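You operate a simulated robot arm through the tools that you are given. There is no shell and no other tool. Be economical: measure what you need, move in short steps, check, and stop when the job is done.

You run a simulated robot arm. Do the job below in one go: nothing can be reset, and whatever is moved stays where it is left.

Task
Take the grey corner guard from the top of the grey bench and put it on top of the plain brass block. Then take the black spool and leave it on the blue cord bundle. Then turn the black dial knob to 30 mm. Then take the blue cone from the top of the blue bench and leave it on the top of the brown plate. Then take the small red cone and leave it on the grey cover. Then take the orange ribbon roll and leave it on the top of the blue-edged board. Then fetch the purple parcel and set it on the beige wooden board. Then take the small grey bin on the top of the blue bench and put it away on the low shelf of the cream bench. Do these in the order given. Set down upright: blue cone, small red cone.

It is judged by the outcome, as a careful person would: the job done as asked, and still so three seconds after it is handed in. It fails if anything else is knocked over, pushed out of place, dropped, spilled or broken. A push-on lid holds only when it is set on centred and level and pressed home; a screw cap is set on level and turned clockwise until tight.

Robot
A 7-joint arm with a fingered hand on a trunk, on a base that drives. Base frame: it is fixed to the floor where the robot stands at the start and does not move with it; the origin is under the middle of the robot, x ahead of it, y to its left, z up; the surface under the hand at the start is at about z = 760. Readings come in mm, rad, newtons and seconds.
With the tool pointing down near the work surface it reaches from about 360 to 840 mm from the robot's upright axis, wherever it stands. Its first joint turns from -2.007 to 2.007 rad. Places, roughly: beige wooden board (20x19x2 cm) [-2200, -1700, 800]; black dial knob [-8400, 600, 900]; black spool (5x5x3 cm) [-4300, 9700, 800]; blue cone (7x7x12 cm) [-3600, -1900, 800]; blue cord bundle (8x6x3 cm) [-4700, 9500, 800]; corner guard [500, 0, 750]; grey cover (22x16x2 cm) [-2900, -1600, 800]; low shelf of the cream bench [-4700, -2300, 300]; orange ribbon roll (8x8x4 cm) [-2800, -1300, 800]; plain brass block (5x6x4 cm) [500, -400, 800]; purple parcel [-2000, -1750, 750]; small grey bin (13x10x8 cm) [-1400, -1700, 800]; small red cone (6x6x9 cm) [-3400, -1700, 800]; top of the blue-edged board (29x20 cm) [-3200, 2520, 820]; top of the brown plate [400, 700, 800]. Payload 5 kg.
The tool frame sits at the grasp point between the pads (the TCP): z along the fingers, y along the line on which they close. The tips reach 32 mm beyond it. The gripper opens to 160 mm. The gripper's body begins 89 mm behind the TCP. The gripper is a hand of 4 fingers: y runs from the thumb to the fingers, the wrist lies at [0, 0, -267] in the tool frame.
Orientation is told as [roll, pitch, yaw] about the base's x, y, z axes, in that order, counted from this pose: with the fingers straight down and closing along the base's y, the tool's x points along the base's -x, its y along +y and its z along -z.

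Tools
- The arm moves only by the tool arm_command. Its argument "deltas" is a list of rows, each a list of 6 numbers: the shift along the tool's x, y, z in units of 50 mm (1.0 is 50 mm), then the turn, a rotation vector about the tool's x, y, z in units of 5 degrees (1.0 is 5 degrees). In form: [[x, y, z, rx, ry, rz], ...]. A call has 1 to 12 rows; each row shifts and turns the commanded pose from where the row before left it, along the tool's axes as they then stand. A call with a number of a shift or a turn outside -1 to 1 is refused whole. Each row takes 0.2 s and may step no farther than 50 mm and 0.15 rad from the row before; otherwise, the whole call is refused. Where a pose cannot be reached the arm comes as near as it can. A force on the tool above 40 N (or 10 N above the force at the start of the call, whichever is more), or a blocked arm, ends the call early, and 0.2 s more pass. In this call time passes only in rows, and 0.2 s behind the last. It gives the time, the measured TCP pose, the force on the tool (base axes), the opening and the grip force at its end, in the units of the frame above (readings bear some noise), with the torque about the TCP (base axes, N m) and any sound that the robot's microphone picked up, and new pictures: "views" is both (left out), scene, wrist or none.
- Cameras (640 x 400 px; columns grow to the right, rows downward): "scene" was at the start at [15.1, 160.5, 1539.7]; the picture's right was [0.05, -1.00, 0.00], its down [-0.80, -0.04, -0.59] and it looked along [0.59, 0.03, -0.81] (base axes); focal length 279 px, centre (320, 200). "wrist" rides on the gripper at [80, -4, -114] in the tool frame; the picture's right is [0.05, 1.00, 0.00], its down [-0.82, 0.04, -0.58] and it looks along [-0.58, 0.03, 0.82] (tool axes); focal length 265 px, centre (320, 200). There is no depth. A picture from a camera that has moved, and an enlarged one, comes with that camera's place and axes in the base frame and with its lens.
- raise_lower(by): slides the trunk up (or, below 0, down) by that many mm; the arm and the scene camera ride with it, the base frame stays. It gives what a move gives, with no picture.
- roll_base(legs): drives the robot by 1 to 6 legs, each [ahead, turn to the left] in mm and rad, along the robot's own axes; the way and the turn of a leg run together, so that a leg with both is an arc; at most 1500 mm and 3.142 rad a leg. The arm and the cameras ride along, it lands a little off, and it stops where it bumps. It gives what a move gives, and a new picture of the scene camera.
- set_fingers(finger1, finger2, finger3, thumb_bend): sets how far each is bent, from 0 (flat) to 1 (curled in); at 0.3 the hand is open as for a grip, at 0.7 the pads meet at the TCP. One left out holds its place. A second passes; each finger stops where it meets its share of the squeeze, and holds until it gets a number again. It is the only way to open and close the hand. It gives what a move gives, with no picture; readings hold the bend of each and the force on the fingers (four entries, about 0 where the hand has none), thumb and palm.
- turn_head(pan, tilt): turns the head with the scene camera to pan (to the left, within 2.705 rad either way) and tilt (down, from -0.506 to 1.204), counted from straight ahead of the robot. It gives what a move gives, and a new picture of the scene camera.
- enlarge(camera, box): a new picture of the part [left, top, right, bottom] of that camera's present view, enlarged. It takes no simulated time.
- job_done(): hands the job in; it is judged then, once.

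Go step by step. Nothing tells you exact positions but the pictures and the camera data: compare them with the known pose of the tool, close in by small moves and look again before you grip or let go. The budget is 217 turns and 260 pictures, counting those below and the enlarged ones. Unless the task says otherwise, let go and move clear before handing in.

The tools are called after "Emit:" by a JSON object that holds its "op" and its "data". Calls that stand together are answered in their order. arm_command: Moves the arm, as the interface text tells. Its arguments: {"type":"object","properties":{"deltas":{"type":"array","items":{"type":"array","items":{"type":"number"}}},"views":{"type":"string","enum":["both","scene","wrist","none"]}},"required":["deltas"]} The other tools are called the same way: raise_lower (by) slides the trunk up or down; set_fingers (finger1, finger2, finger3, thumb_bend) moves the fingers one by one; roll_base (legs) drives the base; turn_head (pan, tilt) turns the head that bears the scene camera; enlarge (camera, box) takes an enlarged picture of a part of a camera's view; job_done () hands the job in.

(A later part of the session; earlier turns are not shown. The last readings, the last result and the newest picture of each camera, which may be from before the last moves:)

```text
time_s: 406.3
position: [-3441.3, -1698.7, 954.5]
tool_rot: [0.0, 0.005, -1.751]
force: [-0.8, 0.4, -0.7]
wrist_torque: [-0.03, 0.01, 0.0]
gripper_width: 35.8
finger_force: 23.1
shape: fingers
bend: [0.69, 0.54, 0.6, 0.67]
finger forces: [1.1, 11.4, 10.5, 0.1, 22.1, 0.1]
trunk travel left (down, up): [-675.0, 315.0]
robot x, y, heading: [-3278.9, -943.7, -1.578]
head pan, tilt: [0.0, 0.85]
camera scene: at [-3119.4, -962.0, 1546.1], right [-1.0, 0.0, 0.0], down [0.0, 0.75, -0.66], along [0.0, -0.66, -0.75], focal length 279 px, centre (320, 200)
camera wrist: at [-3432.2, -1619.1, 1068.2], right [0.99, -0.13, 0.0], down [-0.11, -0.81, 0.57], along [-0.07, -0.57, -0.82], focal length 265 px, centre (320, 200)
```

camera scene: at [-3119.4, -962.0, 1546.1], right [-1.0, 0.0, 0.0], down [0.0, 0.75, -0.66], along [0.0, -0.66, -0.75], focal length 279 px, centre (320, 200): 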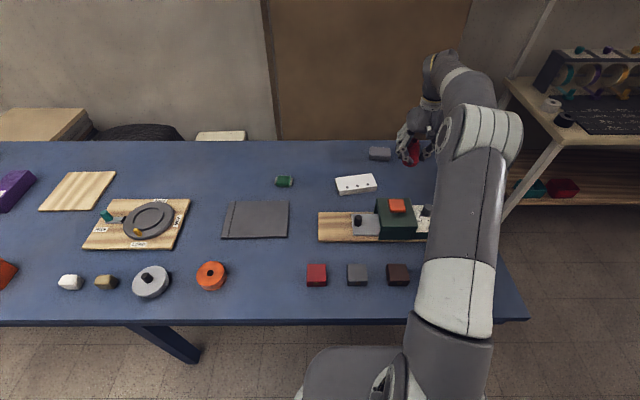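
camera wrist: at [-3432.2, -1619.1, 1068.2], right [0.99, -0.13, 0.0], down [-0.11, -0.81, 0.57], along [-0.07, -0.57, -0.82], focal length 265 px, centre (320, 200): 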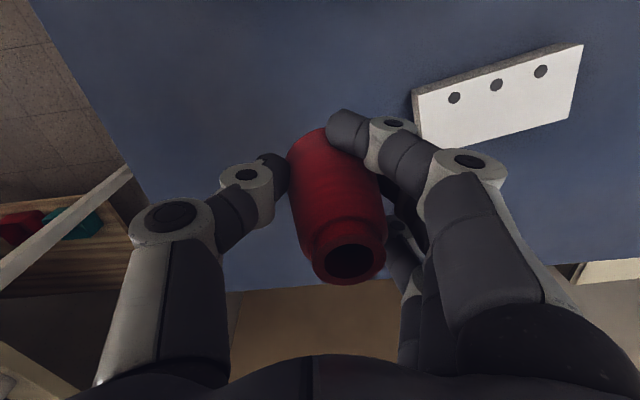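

The red cone is held nearly upright. I carry it over the grey cover at about (-2905, -1546).

Emit:
{"op": "arm_command", "data": {"deltas": [[0, 0, -0.9, 0, 0, 0], [0.465, 0.87, 0, 0, 0, 0], [0.465, 0.87, 0, 0, 0, 0], [0.465, 0.87, 0, 0, 0, 0], [0.465, 0.87, 0, 0, 0, 0], [0.465, 0.87, 0, 0, 0, 0], [0.465, 0.87, 0, 0, 0, 0], [0.465, 0.87, 0, 0, 0, 0], [0.465, 0.87, 0, 0, 0, 0], [0.465, 0.87, 0, 0, 0, 0], [0.465, 0.87, 0, 0, 0, 0], [0.465, 0.87, 0, 0, 0, 0]], "views": "both"}}

```text
time_s: 408.9
position: [-2923.0, -1532.8, 1003.6]
tool_rot: [-0.001, 0.004, -1.753]
force: [0.0, -0.2, -0.2]
wrist_torque: [0.01, 0.01, 0.01]
gripper_width: 35.3
finger_force: 22.5
shape: fingers
bend: [0.69, 0.54, 0.6, 0.67]
finger forces: [0.7, 11.2, 10.8, 0.1, 21.9, 0.1]
trunk travel left (down, up): [-675.0, 315.0]
robot x, y, heading: [-3281.0, -943.2, -1.573]
head pan, tilt: [0.0, 0.85]
camera scene: at [-3118.1, -962.3, 1546.0], right [-1.0, 0.0, 0.0], down [0.0, 0.75, -0.66], along [0.0, -0.66, -0.75], focal length 279 px, centre (320, 200)
camera wrist: at [-2912.5, -1453.2, 1118.3], right [0.99, -0.13, 0.0], down [-0.11, -0.81, 0.57], along [-0.07, -0.57, -0.82], focal length 265 px, centre (320, 200)
```

scene: 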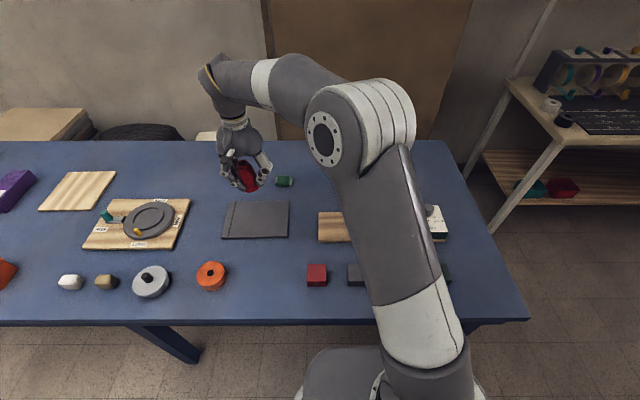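
wrist: 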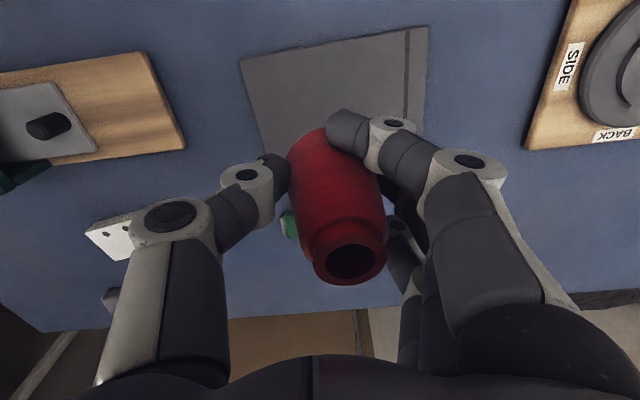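

Aligned with the cover's flat area. I lower.

Emit:
{"op": "arm_command", "data": {"deltas": [[0, 0, 0.8, 0, 0, 0], [0, 0, 0.8, 0, 0, 0], [0, 0, 0.8, 0, 0, 0], [0, 0, 0.6, 0, 0, 0]], "views": "wrist"}}

```text
time_s: 409.9
position: [-2921.7, -1530.4, 849.2]
tool_rot: [0.0, 0.005, -1.751]
force: [0.1, -0.2, -1.5]
wrist_torque: [0.0, 0.0, 0.0]
gripper_width: 35.6
finger_force: 22.5
shape: fingers
bend: [0.69, 0.54, 0.6, 0.67]
finger forces: [0.8, 11.3, 10.9, 0.1, 21.6, 0.0]
trunk travel left (down, up): [-675.0, 315.0]
robot x, y, heading: [-3278.9, -944.0, -1.574]
head pan, tilt: [0.0, 0.85]
camera wrist: at [-2912.1, -1451.5, 962.9], right [0.99, -0.13, 0.0], down [-0.11, -0.81, 0.57], along [-0.07, -0.57, -0.82], focal length 265 px, centre (320, 200)
```

wrist: 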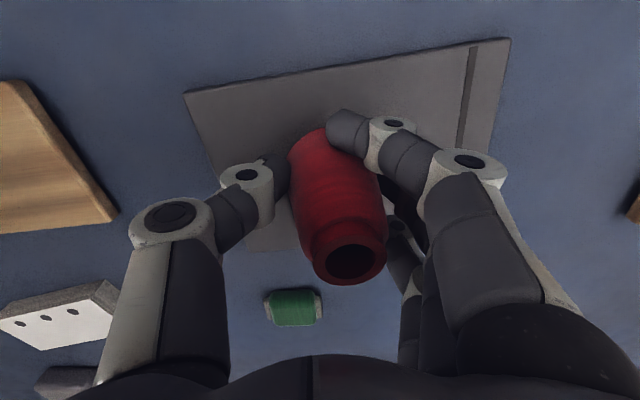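

Emit:
{"op": "arm_command", "data": {"deltas": [[0, 0, 0.14, 0, 0, 0]], "views": "none"}}

Emit:
{"op": "arm_command", "data": {"deltas": [[0, 0, 0.06, 0, 0, 0]], "views": "none"}}

Emit:
{"op": "arm_command", "data": {"deltas": [[0, 0, 0.06, 0, 0, 0]], "views": "none"}}

```text
time_s: 410.3
position: [-2921.9, -1529.7, 842.8]
tool_rot: [0.001, 0.005, -1.753]
force: [0.5, -0.7, -0.7]
wrist_torque: [0.0, 0.03, 0.01]
gripper_width: 35.5
finger_force: 22.8
shape: fingers
bend: [0.69, 0.54, 0.6, 0.67]
finger forces: [0.9, 11.3, 10.9, 0.0, 21.6, 0.1]
trunk travel left (down, up): [-675.0, 315.0]
robot x, y, heading: [-3276.8, -943.7, -1.571]
head pan, tilt: [0.0, 0.85]
```

```text
time_s: 410.7
position: [-2921.9, -1531.0, 841.2]
tool_rot: [0.001, 0.003, -1.753]
force: [0.6, -0.3, -0.7]
wrist_torque: [0.0, -0.01, 0.02]
gripper_width: 35.1
finger_force: 22.4
shape: fingers
bend: [0.69, 0.54, 0.6, 0.67]
finger forces: [0.8, 11.3, 10.9, 0.0, 21.6, 0.0]
trunk travel left (down, up): [-675.0, 315.0]
robot x, y, heading: [-3278.0, -941.7, -1.576]
head pan, tilt: [0.0, 0.85]
```

```text
time_s: 411.1
position: [-2922.4, -1531.4, 838.1]
tool_rot: [0.003, 0.006, -1.751]
force: [0.6, 0.2, -1.0]
wrist_torque: [0.02, 0.0, 0.02]
gripper_width: 35.5
finger_force: 22.3
shape: fingers
bend: [0.69, 0.54, 0.6, 0.67]
finger forces: [0.8, 11.3, 10.9, 0.1, 21.5, 0.1]
trunk travel left (down, up): [-675.0, 315.0]
robot x, y, heading: [-3276.2, -944.8, -1.575]
head pan, tilt: [0.0, 0.85]
```

Emit:
{"op": "arm_command", "data": {"deltas": [[0, 0, 0.06, 0, 0, 0]], "views": "none"}}

Emit:
{"op": "arm_command", "data": {"deltas": [[0, 0, 0.06, 0, 0, 0]], "views": "none"}}

Emit:
{"op": "arm_command", "data": {"deltas": [[0, 0, 0.05, 0, 0, 0]], "views": "none"}}

```text
time_s: 411.5
position: [-2923.6, -1530.4, 833.9]
tool_rot: [0.0, 0.006, -1.751]
force: [0.0, 0.6, -0.3]
wrist_torque: [-0.04, 0.0, 0.04]
gripper_width: 35.3
finger_force: 22.5
shape: fingers
bend: [0.69, 0.54, 0.6, 0.67]
finger forces: [0.8, 11.3, 10.8, 0.0, 21.5, 0.1]
trunk travel left (down, up): [-675.0, 315.0]
robot x, y, heading: [-3278.6, -941.4, -1.572]
head pan, tilt: [0.0, 0.85]
```

```text
time_s: 411.9
position: [-2923.6, -1530.8, 832.0]
tool_rot: [0.0, 0.005, -1.751]
force: [-0.5, 0.5, -2.0]
wrist_torque: [-0.02, 0.01, 0.0]
gripper_width: 35.2
finger_force: 21.9
shape: fingers
bend: [0.69, 0.54, 0.6, 0.67]
finger forces: [0.8, 11.3, 10.9, 0.0, 21.5, 0.1]
trunk travel left (down, up): [-675.0, 315.0]
robot x, y, heading: [-3278.8, -941.7, -1.579]
head pan, tilt: [0.0, 0.85]
```

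```text
time_s: 412.3
position: [-2923.0, -1531.6, 828.3]
tool_rot: [-0.001, 0.004, -1.753]
force: [-0.4, -0.4, 0.8]
wrist_torque: [-0.01, -0.01, -0.01]
gripper_width: 35.5
finger_force: 22.7
shape: fingers
bend: [0.69, 0.54, 0.6, 0.67]
finger forces: [0.7, 11.3, 10.9, 0.1, 21.6, 0.0]
trunk travel left (down, up): [-675.0, 315.0]
robot x, y, heading: [-3279.9, -942.7, -1.573]
head pan, tilt: [0.0, 0.85]
```

Emit:
{"op": "arm_command", "data": {"deltas": [[0, 0, 0.05, 0, 0, 0]], "views": "none"}}

Emit:
{"op": "arm_command", "data": {"deltas": [[0, 0, 0.05, 0, 0, 0]], "views": "none"}}

Emit:
{"op": "arm_command", "data": {"deltas": [[0, 0, 0.04, 0, 0, 0]], "views": "none"}}

```text
time_s: 412.7
position: [-2922.1, -1531.1, 825.8]
tool_rot: [0.003, 0.004, -1.752]
force: [-0.1, -0.1, 6.5]
wrist_torque: [-0.05, -0.19, 0.02]
gripper_width: 35.3
finger_force: 23.0
shape: fingers
bend: [0.69, 0.54, 0.6, 0.67]
finger forces: [0.9, 11.5, 10.9, 0.0, 22.4, 0.0]
trunk travel left (down, up): [-675.0, 315.0]
robot x, y, heading: [-3279.7, -942.2, -1.573]
head pan, tilt: [0.0, 0.85]
```

```text
time_s: 413.1
position: [-2922.2, -1531.9, 826.2]
tool_rot: [0.004, 0.001, -1.753]
force: [-1.1, 0.3, 16.5]
wrist_torque: [-0.28, -0.48, 0.0]
gripper_width: 35.2
finger_force: 24.8
shape: fingers
bend: [0.7, 0.55, 0.61, 0.67]
finger forces: [1.0, 12.3, 12.4, 0.1, 24.1, 0.0]
trunk travel left (down, up): [-675.0, 315.0]
robot x, y, heading: [-3278.2, -939.7, -1.572]
head pan, tilt: [0.0, 0.85]
```

```text
time_s: 413.5
position: [-2923.9, -1530.8, 824.2]
tool_rot: [0.002, 0.003, -1.751]
force: [-1.3, -1.0, 23.5]
wrist_torque: [-0.5, -0.67, -0.08]
gripper_width: 35.2
finger_force: 28.0
shape: fingers
bend: [0.7, 0.56, 0.62, 0.67]
finger forces: [1.1, 12.9, 15.5, 0.0, 26.0, 0.1]
trunk travel left (down, up): [-675.0, 315.0]
robot x, y, heading: [-3277.6, -943.2, -1.574]
head pan, tilt: [0.0, 0.85]
```

Firm contact. I release gradually.

Emit:
{"op": "set_fingers", "data": {"finger1": 0.52, "finger2": 0.52, "finger3": 0.53, "thumb_bend": 0.6}}

Emit:
{"op": "set_fingers", "data": {"finger1": 0.42, "finger2": 0.42, "finger3": 0.42, "thumb_bend": 0.42}}

Emit:
{"op": "arm_command", "data": {"deltas": [[0, 0, -0.1, 0, 0, 0]], "views": "wrist"}}

```text
time_s: 414.5
position: [-2922.0, -1530.4, 821.5]
tool_rot: [0.0, 0.006, -1.753]
force: [-0.2, 0.8, 0.0]
wrist_torque: [-0.01, 0.03, 0.0]
gripper_width: 68.0
finger_force: 0.2
shape: fingers
bend: [0.52, 0.52, 0.53, 0.6]
finger forces: [0.0, 0.0, 0.1, 0.1, 0.2, 0.1]
trunk travel left (down, up): [-675.0, 315.0]
robot x, y, heading: [-3278.7, -943.2, -1.574]
head pan, tilt: [0.0, 0.85]
```

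```text
time_s: 415.5
position: [-2922.8, -1531.0, 821.1]
tool_rot: [-0.001, 0.006, -1.752]
force: [-0.2, 0.7, -0.1]
wrist_torque: [-0.03, 0.01, -0.02]
gripper_width: 122.2
finger_force: 0.1
shape: fingers
bend: [0.42, 0.42, 0.42, 0.42]
finger forces: [0.0, 0.0, 0.1, 0.0, 0.1, 0.0]
trunk travel left (down, up): [-675.0, 315.0]
robot x, y, heading: [-3276.6, -944.9, -1.572]
head pan, tilt: [0.0, 0.85]
```

```text
time_s: 415.9
position: [-2923.5, -1530.3, 826.4]
tool_rot: [0.002, 0.004, -1.752]
force: [-0.9, 0.2, -0.5]
wrist_torque: [0.02, -0.02, -0.03]
gripper_width: 122.7
finger_force: 0.1
shape: fingers
bend: [0.42, 0.42, 0.42, 0.42]
finger forces: [0.1, 0.0, 0.0, 0.2, 0.2, 0.0]
trunk travel left (down, up): [-675.0, 315.0]
robot x, y, heading: [-3274.4, -946.1, -1.578]
head pan, tilt: [0.0, 0.85]
camera wrist: at [-2913.4, -1451.4, 940.0], right [0.99, -0.13, 0.0], down [-0.11, -0.81, 0.57], along [-0.07, -0.57, -0.82], focal length 265 px, centre (320, 200)
```

wrist: 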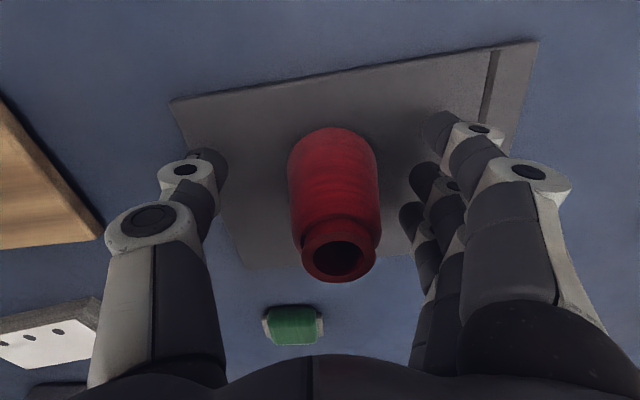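

The red cone stands on the cover. Next the orange ribbon roll at about (-2796, -1338): I rise and move over it.

Emit:
{"op": "arm_command", "data": {"deltas": [[0, 0, -0.9, 0, 0, 0], [0, 0, -0.9, 0, 0, 0], [0, 0, -0.9, 0, 0, 0], [0.85, 0.36, -0.1, 0, 0, 0], [0.85, 0.36, 0, 0, 0, 0], [0.85, 0.36, 0, 0, 0, 0], [0.85, 0.36, 0, 0, 0, 0], [0.85, 0.36, 0, 0, 0, 0]], "views": "both"}}

```text
time_s: 417.7
position: [-2797.3, -1336.2, 966.1]
tool_rot: [0.002, 0.006, -1.754]
force: [-0.2, 0.1, 0.0]
wrist_torque: [-0.01, 0.01, -0.01]
gripper_width: 122.9
finger_force: 0.0
shape: fingers
bend: [0.42, 0.42, 0.42, 0.42]
finger forces: [0.0, 0.0, 0.0, 0.1, 0.0, 0.1]
trunk travel left (down, up): [-675.0, 315.0]
robot x, y, heading: [-3278.5, -941.0, -1.576]
head pan, tilt: [0.0, 0.85]
camera scene: at [-3118.9, -961.8, 1546.1], right [-1.0, 0.0, 0.0], down [0.0, 0.75, -0.66], along [0.0, -0.66, -0.75], focal length 279 px, centre (320, 200)
camera wrist: at [-2787.2, -1255.9, 1080.2], right [0.99, -0.13, 0.0], down [-0.11, -0.81, 0.57], along [-0.07, -0.57, -0.82], focal length 265 px, centre (320, 200)
```

scene: 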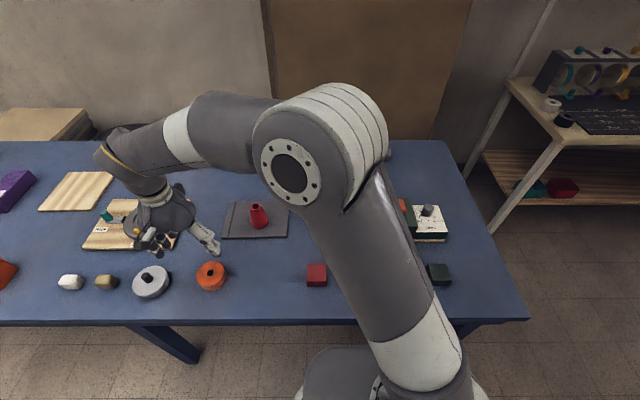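
wrist: 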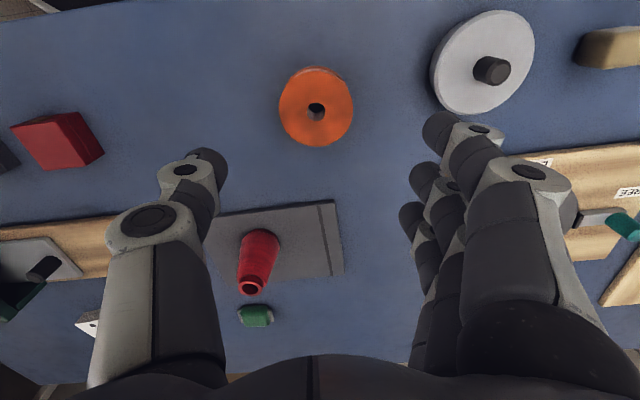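

Emit:
{"op": "arm_command", "data": {"deltas": [[-0.05, -0.07, 0.8, 0, 0, 0], [0, 0, 0.8, 0, 0, 0], [0, 0, 0.8, 0, 0, 0]], "views": "wrist"}}

```text
time_s: 418.5
position: [-2801.3, -1338.5, 849.5]
tool_rot: [0.004, 0.005, -1.752]
force: [0.6, -0.6, 0.4]
wrist_torque: [-0.01, 0.02, 0.0]
gripper_width: 122.6
finger_force: 0.1
shape: fingers
bend: [0.42, 0.42, 0.42, 0.42]
finger forces: [0.1, 0.1, 0.0, 0.0, 0.0, 0.0]
trunk travel left (down, up): [-675.0, 315.0]
robot x, y, heading: [-3277.2, -943.1, -1.578]
head pan, tilt: [0.0, 0.85]
camera wrist: at [-2791.4, -1259.6, 963.1], right [0.99, -0.13, 0.0], down [-0.11, -0.81, 0.57], along [-0.07, -0.57, -0.82], focal length 265 px, centre (320, 200)
```

wrist: 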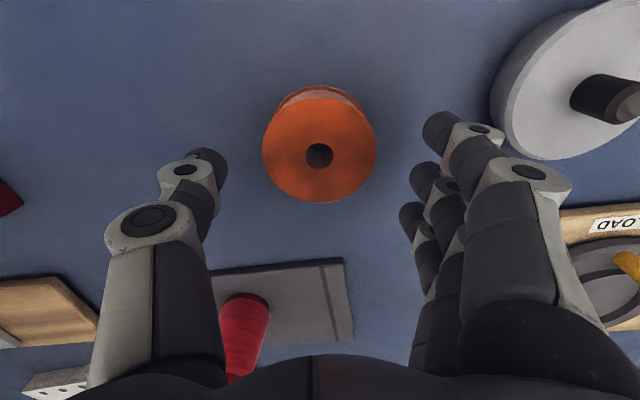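

Emit:
{"op": "arm_command", "data": {"deltas": [[0, 0, 0.7, 0, 0, 0], [0, 0, 0.3, 0, 0, 0]], "views": "wrist"}}

```text
time_s: 419.1
position: [-2801.8, -1339.9, 797.9]
tool_rot: [0.001, 0.007, -1.752]
force: [-0.5, 0.3, 1.3]
wrist_torque: [-0.05, 0.03, -0.04]
gripper_width: 123.2
finger_force: 0.6
shape: fingers
bend: [0.42, 0.42, 0.42, 0.42]
finger forces: [0.0, 0.1, 0.6, 0.1, 0.6, 0.0]
trunk travel left (down, up): [-675.0, 315.0]
robot x, y, heading: [-3279.1, -942.9, -1.573]
head pan, tilt: [0.0, 0.85]
camera wrist: at [-2791.1, -1260.3, 912.2], right [0.99, -0.13, 0.0], down [-0.11, -0.81, 0.57], along [-0.07, -0.57, -0.82], focal length 265 px, centre (320, 200)
```

wrist: 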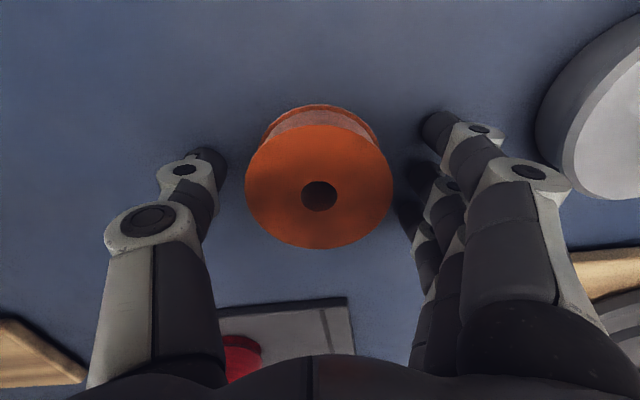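

Emit:
{"op": "arm_command", "data": {"deltas": [[0, 0, -0.12, 0, 0, 0]], "views": "none"}}

Emit:
{"op": "set_fingers", "data": {"finger1": 0.7, "finger2": 0.7, "finger3": 0.7, "thumb_bend": 0.72}}

Emit:
{"op": "arm_command", "data": {"deltas": [[0, 0, -0.3, 0, 0, 0], [0, 0, -0.8, 0, 0, 0]], "views": "wrist"}}

```text
time_s: 419.5
position: [-2800.8, -1339.3, 803.3]
tool_rot: [-0.002, 0.005, -1.752]
force: [0.2, -0.1, 1.4]
wrist_torque: [0.01, 0.0, -0.02]
gripper_width: 123.0
finger_force: 0.0
shape: fingers
bend: [0.42, 0.42, 0.42, 0.42]
finger forces: [0.1, 0.0, 0.0, 0.0, 0.1, 0.0]
trunk travel left (down, up): [-675.0, 315.0]
robot x, y, heading: [-3279.0, -943.7, -1.578]
head pan, tilt: [0.0, 0.85]
```

```text
time_s: 420.5
position: [-2801.6, -1340.9, 803.1]
tool_rot: [0.0, 0.007, -1.753]
force: [0.4, -0.2, 0.1]
wrist_torque: [-0.01, 0.01, 0.02]
gripper_width: 75.4
finger_force: 23.8
shape: fingers
bend: [0.57, 0.51, 0.56, 0.57]
finger forces: [7.2, 8.5, 7.6, 0.1, 23.9, 0.0]
trunk travel left (down, up): [-675.0, 315.0]
robot x, y, heading: [-3276.8, -947.5, -1.573]
head pan, tilt: [0.0, 0.85]
```

```text
time_s: 421.1
position: [-2802.6, -1338.8, 861.4]
tool_rot: [-0.002, 0.005, -1.751]
force: [-0.6, 0.0, -1.0]
wrist_torque: [0.0, -0.05, -0.01]
gripper_width: 75.4
finger_force: 23.2
shape: fingers
bend: [0.57, 0.51, 0.56, 0.57]
finger forces: [7.4, 8.3, 7.6, 0.0, 23.8, 0.0]
trunk travel left (down, up): [-675.0, 315.0]
robot x, y, heading: [-3278.3, -941.4, -1.574]
head pan, tilt: [0.0, 0.85]
camera wrist: at [-2791.7, -1258.9, 973.9], right [0.99, -0.13, 0.0], down [-0.11, -0.81, 0.57], along [-0.07, -0.57, -0.82], focal length 265 px, centre (320, 200)
```

wrist: 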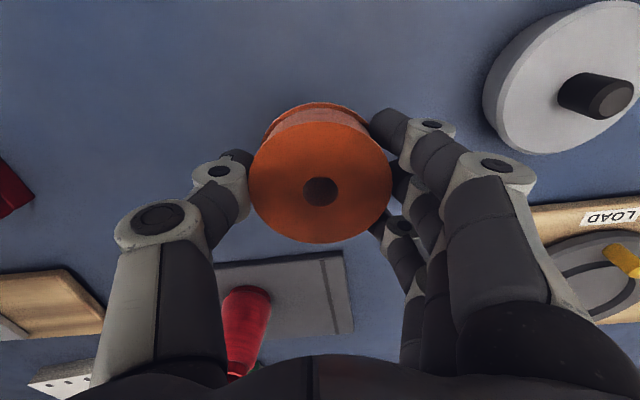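

The roll is firmly held. I raise and tuck, then drive to the dark bench with the blue-edged board.

Emit:
{"op": "arm_command", "data": {"deltas": [[0, 0, -0.9, 0, 0, 0], [-0.18, -0.9, -0.35, 0, 0, 0], [-0.18, -0.9, -0.35, 0, 0, 0], [-0.18, -0.9, -0.35, 0, 0, 0], [-0.18, -0.9, -0.35, 0, 0, 0], [-0.18, -0.9, -0.35, 0, 0, 0], [-0.18, -0.9, -0.35, 0, 0, 0], [-0.18, -0.9, -0.35, 0, 0, 0], [-0.18, -0.9, -0.35, 0, 0, 0], [-0.18, -0.9, -0.35, 0, 0, 0], [-0.18, -0.9, -0.35, 0, 0, 0], [-0.18, -0.9, -0.35, 0, 0, 0]], "views": "none"}}

Emit:
{"op": "roll_base", "data": {"legs": [[-350, 0], [0, -2.579], [1171, 0], [0, -0.559], [1000, 0]]}}

```text
time_s: 423.7
position: [-3308.0, -1349.1, 1097.6]
tool_rot: [0.002, 0.008, -1.75]
force: [-0.1, -0.2, 0.6]
wrist_torque: [0.01, -0.03, 0.01]
gripper_width: 75.0
finger_force: 24.2
shape: fingers
bend: [0.57, 0.51, 0.56, 0.57]
finger forces: [7.7, 8.4, 8.1, 0.1, 23.7, 0.0]
trunk travel left (down, up): [-675.0, 315.0]
robot x, y, heading: [-3278.4, -943.2, -1.58]
head pan, tilt: [0.0, 0.85]
```

```text
time_s: 443.9
position: [-3690.6, 1799.5, 1097.7]
tool_rot: [0.001, 0.006, 1.306]
force: [0.2, 0.1, -0.6]
wrist_torque: [-0.03, 0.02, 0.01]
gripper_width: 74.6
finger_force: 23.4
shape: fingers
bend: [0.57, 0.51, 0.56, 0.57]
finger forces: [7.1, 8.4, 8.1, 0.0, 23.5, 0.0]
trunk travel left (down, up): [-675.0, 315.0]
robot x, y, heading: [-3758.6, 1396.2, 1.484]
head pan, tilt: [0.0, 0.85]
camera scene: at [-3907.6, 1429.5, 1546.2], right [1.0, -0.09, 0.0], down [-0.06, -0.75, -0.66], along [0.06, 0.66, -0.75], focal length 279 px, centre (320, 200)
```

scene: 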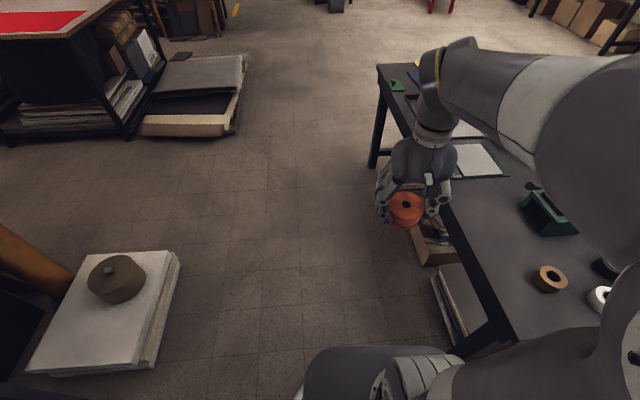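

Emit:
{"op": "roll_base", "data": {"legs": [[0, 0.18], [1115, 0], [0, -1.661]]}}

Emit:
{"op": "turn_head", "data": {"pan": 0, "tilt": 0.75}}

```text
time_s: 454.4
position: [-3471.4, 2524.1, 1099.2]
tool_rot: [0.001, 0.006, -0.123]
force: [-0.1, 1.1, -0.9]
wrist_torque: [-0.01, 0.01, 0.01]
gripper_width: 74.5
finger_force: 23.3
shape: fingers
bend: [0.57, 0.51, 0.56, 0.57]
finger forces: [6.8, 8.5, 8.1, 0.0, 23.3, 0.0]
trunk travel left (down, up): [-675.0, 315.0]
robot x, y, heading: [-3878.4, 2526.3, 0.054]
head pan, tilt: [0.0, 0.85]
camera scene: at [-3866.0, 2686.4, 1546.2], right [0.06, -1.0, 0.0], down [-0.75, -0.04, -0.66], along [0.66, 0.04, -0.75], focal length 279 px, centre (320, 200)
```

scene: 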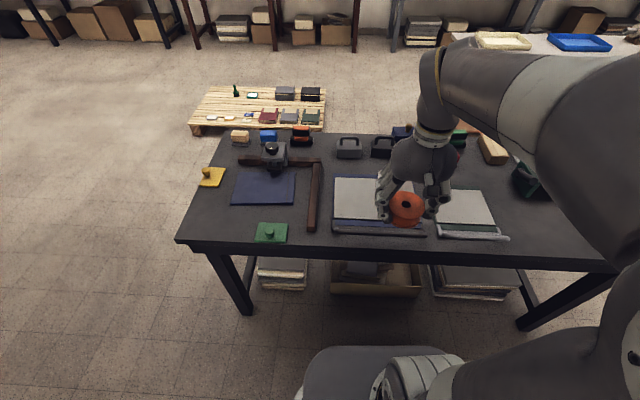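

```text
time_s: 455.1
position: [-3470.2, 2523.3, 1098.2]
tool_rot: [0.002, 0.007, -0.122]
force: [-0.2, 0.3, -1.0]
wrist_torque: [0.01, 0.0, -0.02]
gripper_width: 74.3
finger_force: 23.5
shape: fingers
bend: [0.57, 0.51, 0.56, 0.57]
finger forces: [6.7, 8.5, 8.1, 0.2, 23.1, 0.1]
trunk travel left (down, up): [-675.0, 315.0]
robot x, y, heading: [-3874.7, 2526.1, 0.051]
head pan, tilt: [0.0, 0.75]
camera scene: at [-3861.4, 2686.7, 1554.2], right [0.06, -1.0, 0.0], down [-0.68, -0.04, -0.73], along [0.73, 0.04, -0.68], focal length 279 px, centre (320, 200)
```

scene: 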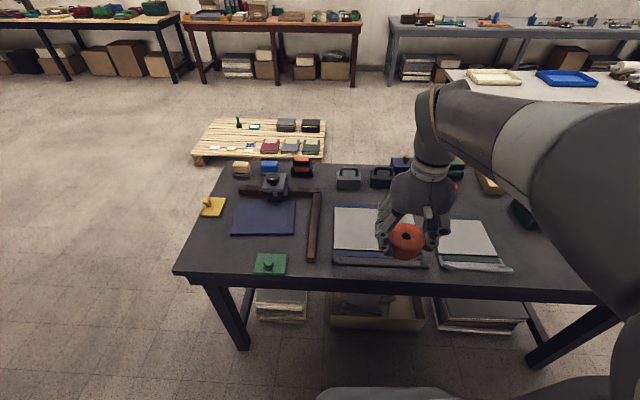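

Emit:
{"op": "enlarge", "data": {"camera": "scene", "box": [310, 180, 530, 290]}}

```text
2.91 times, centred on (420, 235) of scene
camera zoom: at [-3861.4, 2686.7, 1554.2], right [0.06, -1.0, 0.0], down [-0.68, -0.04, -0.73], along [0.73, 0.04, -0.68], focal length 812 px, centre (29, 98)
```

zoom: 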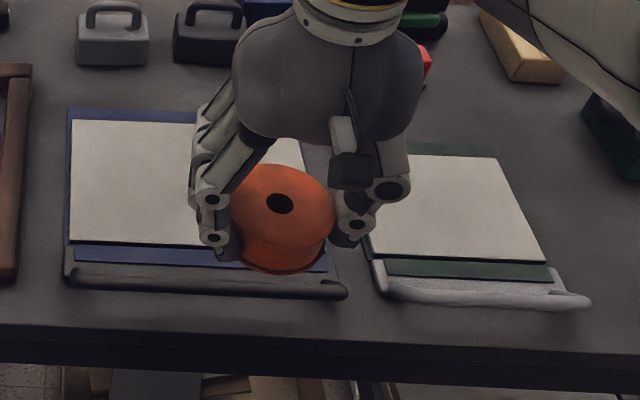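

The left board is blue-edged, centre at about (-3200, 2525). I drive 150 mm closer and extend over it.

Emit:
{"op": "roll_base", "data": {"legs": [[0, -0.05], [150, 0]]}}

Emit:
{"op": "arm_command", "data": {"deltas": [[-0.9, 0, 0.1, 0, 0, 0], [-0.9, 0, 0.3, 0, 0, 0], [-0.6, 0, 0.7, 0, 0, 0]], "views": "both"}}

```text
time_s: 456.9
position: [-3321.4, 2501.6, 1098.1]
tool_rot: [0.001, 0.007, -0.178]
force: [0.5, 0.5, -1.1]
wrist_torque: [0.02, 0.05, -0.04]
gripper_width: 74.1
finger_force: 23.7
shape: fingers
bend: [0.57, 0.51, 0.56, 0.57]
finger forces: [6.8, 8.5, 8.1, 0.0, 23.4, 0.1]
trunk travel left (down, up): [-675.0, 315.0]
robot x, y, heading: [-3728.8, 2528.1, 0.003]
head pan, tilt: [0.0, 0.75]
camera scene: at [-3702.7, 2686.2, 1554.2], right [0.0, -1.0, 0.0], down [-0.68, 0.0, -0.73], along [0.73, 0.0, -0.68], focal length 279 px, centre (320, 200)
```

scene: 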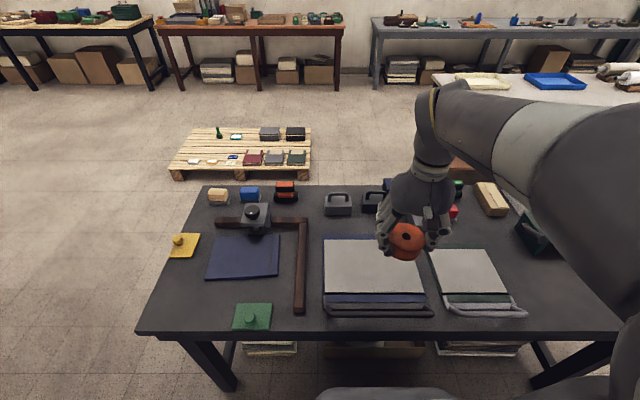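

```text
time_s: 457.7
position: [-3204.7, 2478.1, 1042.4]
tool_rot: [0.002, 0.008, -0.175]
force: [-0.3, -0.2, -1.1]
wrist_torque: [-0.02, 0.01, -0.02]
gripper_width: 74.2
finger_force: 23.1
shape: fingers
bend: [0.57, 0.51, 0.56, 0.57]
finger forces: [6.9, 8.5, 8.2, 0.0, 23.3, 0.1]
trunk travel left (down, up): [-675.0, 315.0]
robot x, y, heading: [-3726.1, 2530.1, -0.003]
head pan, tilt: [0.0, 0.75]
camera scene: at [-3702.9, 2686.0, 1554.2], right [0.0, -1.0, 0.0], down [-0.68, 0.0, -0.73], along [0.73, 0.0, -0.68], focal length 279 px, centre (320, 200)
camera wrist: at [-3284.0, 2488.4, 1156.6], right [0.12, 0.99, 0.0], down [0.81, -0.1, 0.57], along [0.57, -0.07, -0.82], focal length 265 px, centre (320, 200)
```

scene: 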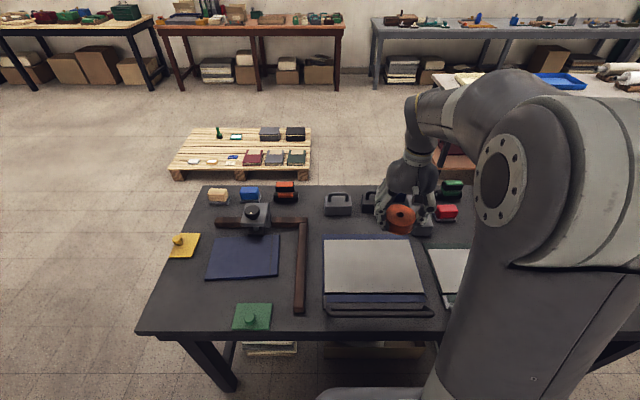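
wrist: 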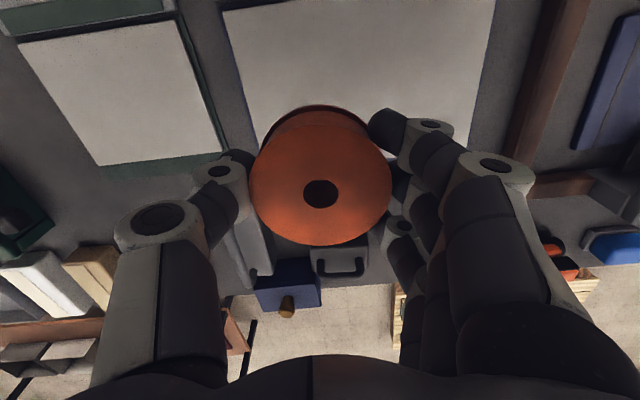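

Emit:
{"op": "arm_command", "data": {"deltas": [[0.15, 0.83, 0, 0, 0, 0], [0, 0, 0.8, 0, 0, 0], [0, 0, 0.8, 0, 0, 0], [0, 0, 0.8, 0, 0, 0], [0, 0, 0.6, 0, 0, 0]], "views": "both"}}

```text
time_s: 458.9
position: [-3207.5, 2524.7, 892.1]
tool_rot: [0.001, 0.005, -0.177]
force: [0.3, 0.3, -1.0]
wrist_torque: [0.03, -0.03, -0.02]
gripper_width: 73.9
finger_force: 23.6
shape: fingers
bend: [0.58, 0.51, 0.56, 0.57]
finger forces: [7.3, 8.6, 8.4, 0.0, 23.2, 0.0]
trunk travel left (down, up): [-675.0, 315.0]
robot x, y, heading: [-3728.2, 2526.8, -0.001]
head pan, tilt: [0.0, 0.75]
camera scene: at [-3703.2, 2686.1, 1554.3], right [0.0, -1.0, 0.0], down [-0.68, 0.0, -0.73], along [0.73, 0.0, -0.68], focal length 279 px, centre (320, 200)
camera wrist: at [-3286.1, 2535.9, 1005.6], right [0.12, 0.99, 0.0], down [0.81, -0.1, 0.57], along [0.57, -0.07, -0.82], focal length 265 px, centre (320, 200)
```

scene: 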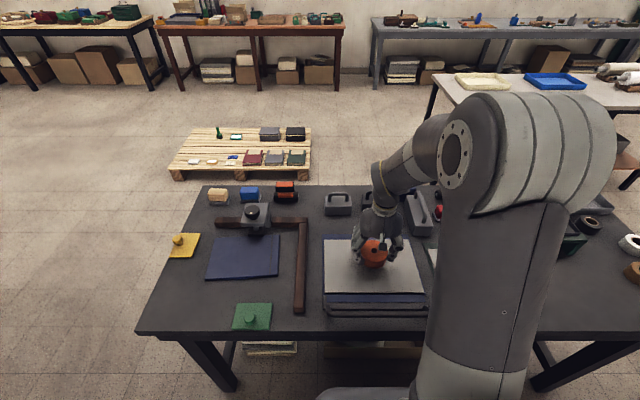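
wrist: 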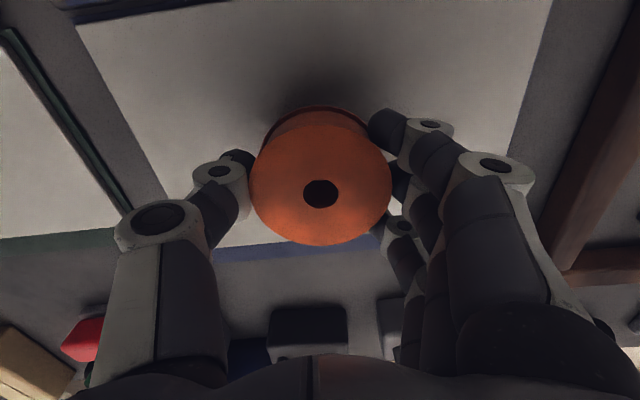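

Emit:
{"op": "arm_command", "data": {"deltas": [[-0.2, 0.02, 0.3, 0, 0, 0], [0, 0, 0.1, 0, 0, 0]], "views": "none"}}

Emit:
{"op": "arm_command", "data": {"deltas": [[0, 0, 0.08, 0, 0, 0]], "views": "none"}}

Emit:
{"op": "arm_command", "data": {"deltas": [[0, 0, 0.08, 0, 0, 0]], "views": "none"}}

Emit:
{"op": "arm_command", "data": {"deltas": [[0, 0, 0.06, 0, 0, 0]], "views": "none"}}

```text
time_s: 459.5
position: [-3195.7, 2524.1, 871.5]
tool_rot: [0.002, 0.007, -0.175]
force: [-0.2, -0.6, -1.2]
wrist_torque: [0.04, 0.0, -0.03]
gripper_width: 74.1
finger_force: 23.8
shape: fingers
bend: [0.58, 0.51, 0.56, 0.57]
finger forces: [7.3, 8.6, 8.5, 0.0, 23.2, 0.0]
trunk travel left (down, up): [-675.0, 315.0]
robot x, y, heading: [-3730.3, 2526.4, 0.001]
head pan, tilt: [0.0, 0.75]
```

```text
time_s: 459.9
position: [-3196.3, 2523.6, 867.1]
tool_rot: [0.003, 0.006, -0.176]
force: [-0.5, 0.5, -0.3]
wrist_torque: [-0.04, -0.03, -0.03]
gripper_width: 74.2
finger_force: 23.8
shape: fingers
bend: [0.58, 0.51, 0.56, 0.57]
finger forces: [7.3, 8.6, 8.5, 0.1, 23.2, 0.0]
trunk travel left (down, up): [-675.0, 315.0]
robot x, y, heading: [-3728.9, 2529.6, 0.001]
head pan, tilt: [0.0, 0.75]
```

```text
time_s: 460.3
position: [-3196.4, 2524.1, 864.0]
tool_rot: [0.002, 0.007, -0.177]
force: [-0.2, 0.1, -0.6]
wrist_torque: [-0.01, -0.02, 0.02]
gripper_width: 74.0
finger_force: 23.7
shape: fingers
bend: [0.58, 0.51, 0.56, 0.57]
finger forces: [7.2, 8.6, 8.5, 0.1, 23.2, 0.0]
trunk travel left (down, up): [-675.0, 315.0]
robot x, y, heading: [-3725.7, 2526.9, -0.005]
head pan, tilt: [0.0, 0.75]
```

```text
time_s: 460.7
position: [-3196.4, 2522.6, 860.7]
tool_rot: [-0.001, 0.006, -0.177]
force: [-0.3, 0.7, -0.1]
wrist_torque: [-0.02, -0.01, 0.0]
gripper_width: 74.0
finger_force: 23.9
shape: fingers
bend: [0.58, 0.51, 0.56, 0.57]
finger forces: [7.3, 8.6, 8.5, 0.1, 23.3, 0.0]
trunk travel left (down, up): [-675.0, 315.0]
robot x, y, heading: [-3730.8, 2529.6, -0.001]
head pan, tilt: [0.0, 0.75]
```

Emit:
{"op": "arm_command", "data": {"deltas": [[0, 0, 0.06, 0, 0, 0]], "views": "none"}}

Emit:
{"op": "arm_command", "data": {"deltas": [[0, 0, 0.06, 0, 0, 0]], "views": "none"}}

Emit:
{"op": "arm_command", "data": {"deltas": [[0, 0, 0.06, 0, 0, 0]], "views": "none"}}

Emit:
{"op": "arm_command", "data": {"deltas": [[0, 0, 0.06, 0, 0, 0]], "views": "none"}}

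```text
time_s: 461.1
position: [-3196.7, 2522.8, 859.2]
tool_rot: [0.0, 0.005, -0.177]
force: [0.4, 0.2, 0.4]
wrist_torque: [0.02, 0.01, 0.0]
gripper_width: 74.1
finger_force: 23.6
shape: fingers
bend: [0.58, 0.51, 0.56, 0.57]
finger forces: [7.3, 8.5, 8.5, 0.1, 23.3, 0.1]
trunk travel left (down, up): [-675.0, 315.0]
robot x, y, heading: [-3729.1, 2529.2, 0.0]
head pan, tilt: [0.0, 0.75]
```

```text
time_s: 461.5
position: [-3197.8, 2521.9, 856.1]
tool_rot: [0.002, 0.005, -0.176]
force: [0.9, 0.3, -0.3]
wrist_torque: [0.0, 0.02, -0.01]
gripper_width: 74.0
finger_force: 23.6
shape: fingers
bend: [0.58, 0.51, 0.56, 0.57]
finger forces: [7.4, 8.7, 8.5, 0.0, 23.3, 0.0]
trunk travel left (down, up): [-675.0, 315.0]
robot x, y, heading: [-3727.9, 2530.7, 0.002]
head pan, tilt: [0.0, 0.75]
```

```text
time_s: 461.9
position: [-3195.5, 2521.5, 855.1]
tool_rot: [0.002, 0.004, -0.177]
force: [-3.6, 1.1, 16.2]
wrist_torque: [0.14, 0.05, 0.05]
gripper_width: 74.1
finger_force: 25.6
shape: fingers
bend: [0.58, 0.51, 0.57, 0.57]
finger forces: [8.7, 8.8, 8.4, 0.1, 24.8, 0.0]
trunk travel left (down, up): [-675.0, 315.0]
robot x, y, heading: [-3732.6, 2528.1, 0.002]
head pan, tilt: [0.0, 0.75]
```

```text
time_s: 462.3
position: [-3195.2, 2522.4, 852.5]
tool_rot: [0.0, 0.0, -0.176]
force: [-4.7, 2.4, 30.8]
wrist_torque: [0.04, 0.1, -0.05]
gripper_width: 73.8
finger_force: 28.7
shape: fingers
bend: [0.59, 0.52, 0.57, 0.58]
finger forces: [11.5, 9.0, 10.3, 0.1, 25.8, 0.0]
trunk travel left (down, up): [-675.0, 315.0]
robot x, y, heading: [-3728.6, 2532.0, -0.001]
head pan, tilt: [0.0, 0.75]
```

Contact. I ease up 2 mm, release, rise and check.

Emit:
{"op": "arm_command", "data": {"deltas": [[0, 0, -0.06, 0, 0, 0]], "views": "none"}}

Emit:
{"op": "set_fingers", "data": {"finger1": 0.44, "finger2": 0.44, "finger3": 0.44, "thumb_bend": 0.46}}

Emit:
{"op": "arm_command", "data": {"deltas": [[0, 0, -0.4, 0, 0, 0], [0, 0, -0.9, 0, 0, 0], [0, 0, -0.9, 0, 0, 0], [0, 0, -0.9, 0, 0, 0], [0, 0, -0.9, 0, 0, 0], [0.6, 0, -0.5, 0, 0, 0], [0.9, 0, 0, 0, 0, 0], [0.9, 0, 0, 0, 0, 0]], "views": "wrist"}}

```text
time_s: 462.7
position: [-3195.9, 2522.6, 852.7]
tool_rot: [0.001, 0.005, -0.175]
force: [1.8, 0.0, 14.9]
wrist_torque: [0.08, -0.07, -0.05]
gripper_width: 73.7
finger_force: 28.1
shape: fingers
bend: [0.59, 0.52, 0.57, 0.58]
finger forces: [10.2, 8.7, 11.4, 0.0, 25.0, 0.0]
trunk travel left (down, up): [-675.0, 315.0]
robot x, y, heading: [-3728.7, 2531.3, 0.0]
head pan, tilt: [0.0, 0.75]
```

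```text
time_s: 463.7
position: [-3196.8, 2522.4, 851.7]
tool_rot: [0.001, 0.008, -0.177]
force: [-0.4, 0.9, -0.6]
wrist_torque: [-0.04, 0.02, 0.01]
gripper_width: 110.4
finger_force: 0.1
shape: fingers
bend: [0.44, 0.44, 0.44, 0.46]
finger forces: [0.0, 0.1, 0.0, 0.0, 0.0, 0.0]
trunk travel left (down, up): [-675.0, 315.0]
robot x, y, heading: [-3725.3, 2527.3, 0.002]
head pan, tilt: [0.0, 0.75]
```

```text
time_s: 465.5
position: [-3312.8, 2541.1, 1079.9]
tool_rot: [0.003, 0.004, -0.177]
force: [-0.4, -0.4, 0.2]
wrist_torque: [-0.01, -0.03, 0.02]
gripper_width: 110.3
finger_force: 0.0
shape: fingers
bend: [0.44, 0.44, 0.44, 0.46]
finger forces: [0.0, 0.0, 0.0, 0.1, 0.0, 0.0]
trunk travel left (down, up): [-675.0, 315.0]
robot x, y, heading: [-3730.4, 2527.7, -0.0]
head pan, tilt: [0.0, 0.75]
camera wrist: at [-3392.2, 2552.0, 1193.3], right [0.12, 0.99, 0.0], down [0.81, -0.1, 0.57], along [0.57, -0.07, -0.82], focal length 265 px, centre (320, 200)
```

wrist: 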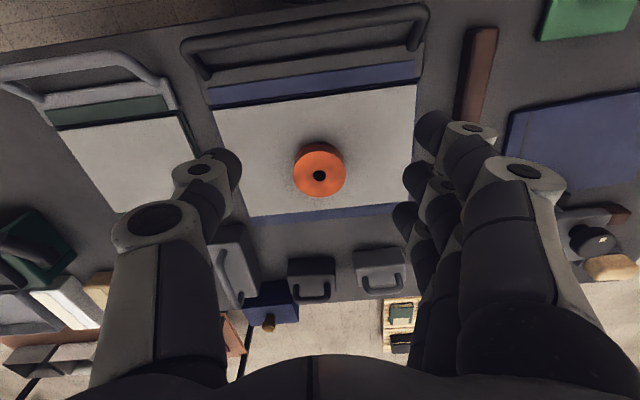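

The roll is on the blue-edged board. I drive back to the blue bench for the purple parcel.

Emit:
{"op": "roll_base", "data": {"legs": [[-200, 0], [0, -1.571], [1500, 0], [1500, 0], [0, 1.571], [1500, 0]]}}

```text
time_s: 495.5
position: [-2215.8, -505.4, 1079.4]
tool_rot: [0.003, 0.006, -0.249]
force: [-0.3, -0.1, 0.0]
wrist_torque: [0.02, -0.01, 0.03]
gripper_width: 110.3
finger_force: 0.1
shape: fingers
bend: [0.44, 0.44, 0.44, 0.46]
finger forces: [0.1, 0.0, 0.0, 0.0, 0.0, 0.0]
trunk travel left (down, up): [-675.0, 315.0]
robot x, y, heading: [-2633.3, -486.9, -0.073]
head pan, tilt: [0.0, 0.75]
camera scene: at [-2597.4, -333.8, 1554.2], right [-0.07, -1.0, 0.0], down [-0.68, 0.05, -0.73], along [0.73, -0.05, -0.68], focal length 279 px, centre (320, 200)
```

scene: 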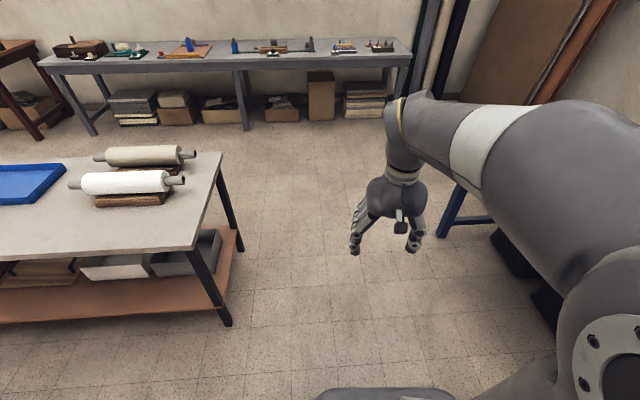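

Emit:
{"op": "roll_base", "data": {"legs": [[0, -0.056], [568, 0], [0, -1.442], [400, 0]]}}

Emit:
{"op": "turn_head", "data": {"pan": 0, "tilt": 0.8}}

```text
time_s: 504.7
position: [-2076.1, -1361.2, 1079.1]
tool_rot: [-0.001, 0.007, -1.761]
force: [-0.8, -0.1, -0.5]
wrist_torque: [0.01, 0.03, -0.01]
gripper_width: 110.4
finger_force: 0.1
shape: fingers
bend: [0.44, 0.44, 0.44, 0.46]
finger forces: [0.1, 0.0, 0.0, 0.0, 0.0, 0.0]
trunk travel left (down, up): [-675.0, 315.0]
robot x, y, heading: [-2082.0, -947.2, -1.581]
head pan, tilt: [0.0, 0.75]
camera scene: at [-1924.7, -969.7, 1554.2], right [-1.0, 0.01, 0.0], down [0.01, 0.68, -0.73], along [-0.01, -0.73, -0.68], focal length 279 px, centre (320, 200)
```

scene: 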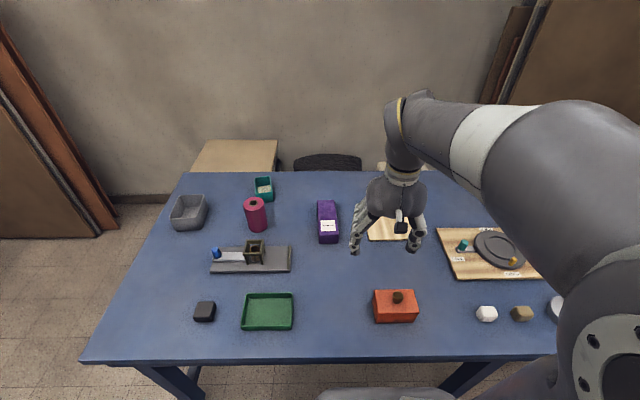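

```text
time_s: 505.3
position: [-2076.6, -1362.1, 1078.6]
tool_rot: [0.0, 0.005, -1.76]
force: [0.4, 0.8, 1.0]
wrist_torque: [-0.01, -0.01, -0.01]
gripper_width: 110.4
finger_force: 0.0
shape: fingers
bend: [0.44, 0.44, 0.44, 0.46]
finger forces: [0.1, 0.0, 0.1, 0.0, 0.0, 0.0]
trunk travel left (down, up): [-675.0, 315.0]
robot x, y, heading: [-2079.8, -945.1, -1.585]
head pan, tilt: [0.0, 0.799]
camera scene: at [-1924.7, -967.0, 1550.2], right [-1.0, 0.01, 0.0], down [0.01, 0.72, -0.7], along [-0.01, -0.7, -0.72], focal length 279 px, centre (320, 200)
```

scene: 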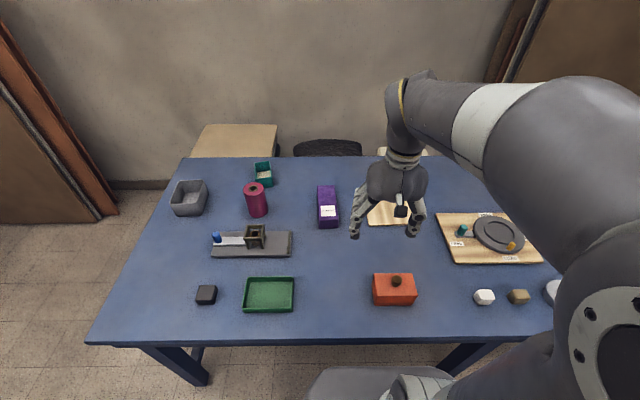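

Emit:
{"op": "enlarge", "data": {"camera": "scene", "box": [280, 160, 440, 250]}}

Emit:
{"op": "enlarge", "data": {"camera": "scene", "box": [160, 160, 300, 270]}}

```text
4.00 times, centred on (360, 205) of scene
camera zoom: at [-1924.7, -967.0, 1550.2], right [-1.0, 0.01, 0.0], down [0.01, 0.72, -0.7], along [-0.01, -0.7, -0.72], focal length 1117 px, centre (160, 180)
```

zoom: 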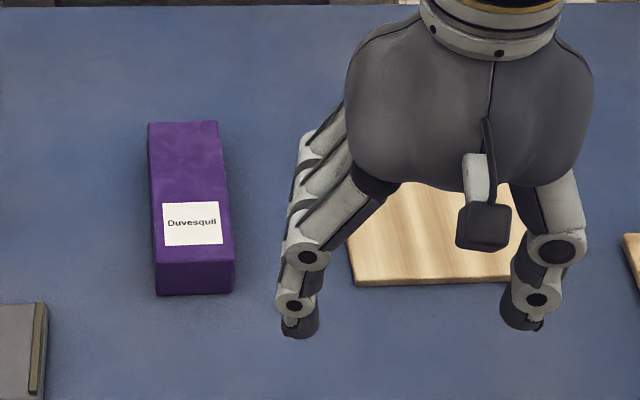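

```text
3.64 times, centred on (230, 215) of scene
camera zoom: at [-1924.7, -967.0, 1550.2], right [-1.0, 0.01, 0.0], down [0.01, 0.72, -0.7], along [-0.01, -0.7, -0.72], focal length 1015 px, centre (647, 146)
```

zoom: 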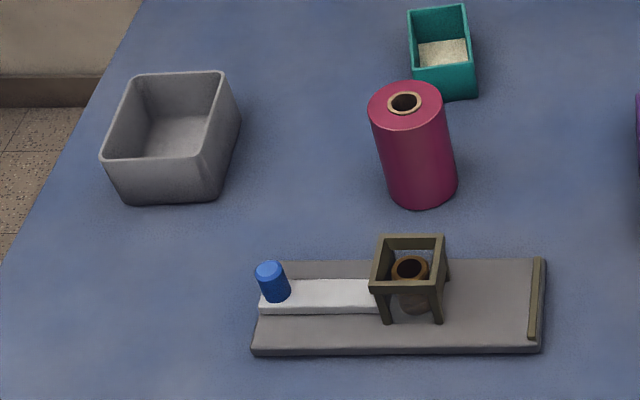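

Parcel: about 70 × 178 mm, 45 high, centre (-1961, -1681). The beige board is just to its right, centre about (-2185, -1690). I align the hand with the parcel and move above it.

Emit:
{"op": "arm_command", "data": {"deltas": [[0, 0, 0, 0, 0, -1], [0, 0, 0, 0, 0, -1], [0, 0, 0, 0, 0, -0.2], [-0.8, 0.29, 0, 0, 0, 0], [-0.8, 0.29, 0, 0, 0, 0], [-0.8, 0.29, 0, 0, 0, 0], [-0.8, 0.29, 0, 0, 0, 0], [-0.8, 0.29, 0.2, 0, 0, 0], [-0.8, 0.29, 0.4, 0, 0, 0], [-0.8, 0.29, 0.5, 0, 0, 0], [-0.78, 0.27, 0.5, 0, 0, 0]], "views": "wrist"}}

```text
time_s: 507.7
position: [-1960.5, -1679.4, 995.7]
tool_rot: [0.001, 0.005, -1.569]
force: [0.3, -0.5, 0.6]
wrist_torque: [0.0, 0.04, -0.01]
gripper_width: 110.4
finger_force: 0.0
shape: fingers
bend: [0.44, 0.44, 0.44, 0.46]
finger forces: [0.0, 0.0, 0.0, 0.0, 0.0, 0.1]
trunk travel left (down, up): [-675.0, 315.0]
robot x, y, heading: [-2087.7, -945.6, -1.581]
head pan, tilt: [0.0, 0.799]
camera wrist: at [-1964.6, -1599.7, 1108.9], right [1.0, 0.05, 0.0], down [0.04, -0.82, 0.57], along [0.03, -0.57, -0.82], focal length 265 px, centre (320, 200)
```

wrist: 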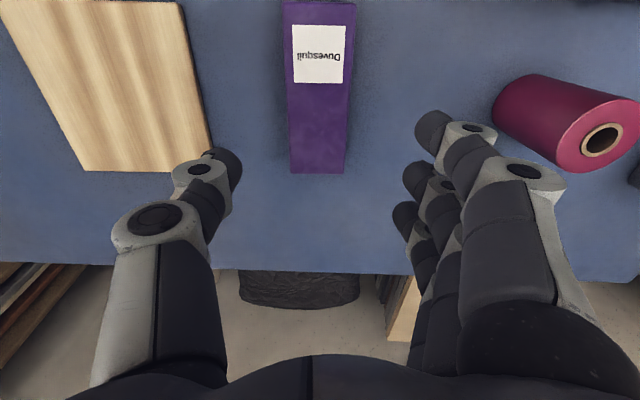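

Emit:
{"op": "arm_command", "data": {"deltas": [[-0.06, 0, 0.8, 0, 0, 0], [0, 0, 0.8, 0, 0, 0], [0, 0, 0.8, 0, 0, 0], [0, 0, 0.6, 0, 0, 0]], "views": "wrist"}}

```text
time_s: 508.7
position: [-1960.6, -1681.7, 846.2]
tool_rot: [0.002, 0.003, -1.567]
force: [0.1, 0.2, -0.1]
wrist_torque: [-0.01, 0.02, 0.01]
gripper_width: 110.4
finger_force: 0.1
shape: fingers
bend: [0.44, 0.44, 0.44, 0.46]
finger forces: [0.0, 0.0, 0.0, 0.0, 0.0, 0.0]
trunk travel left (down, up): [-675.0, 315.0]
robot x, y, heading: [-2081.6, -943.1, -1.583]
head pan, tilt: [0.0, 0.799]
camera wrist: at [-1965.3, -1602.5, 959.5], right [1.0, 0.05, 0.0], down [0.04, -0.82, 0.57], along [0.03, -0.57, -0.82], focal length 265 px, centre (320, 200)
```

wrist: 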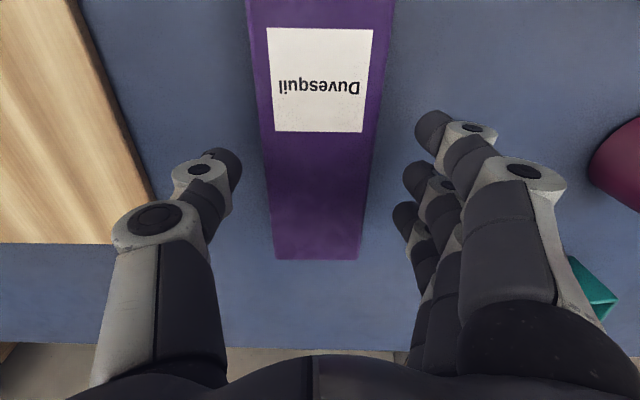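

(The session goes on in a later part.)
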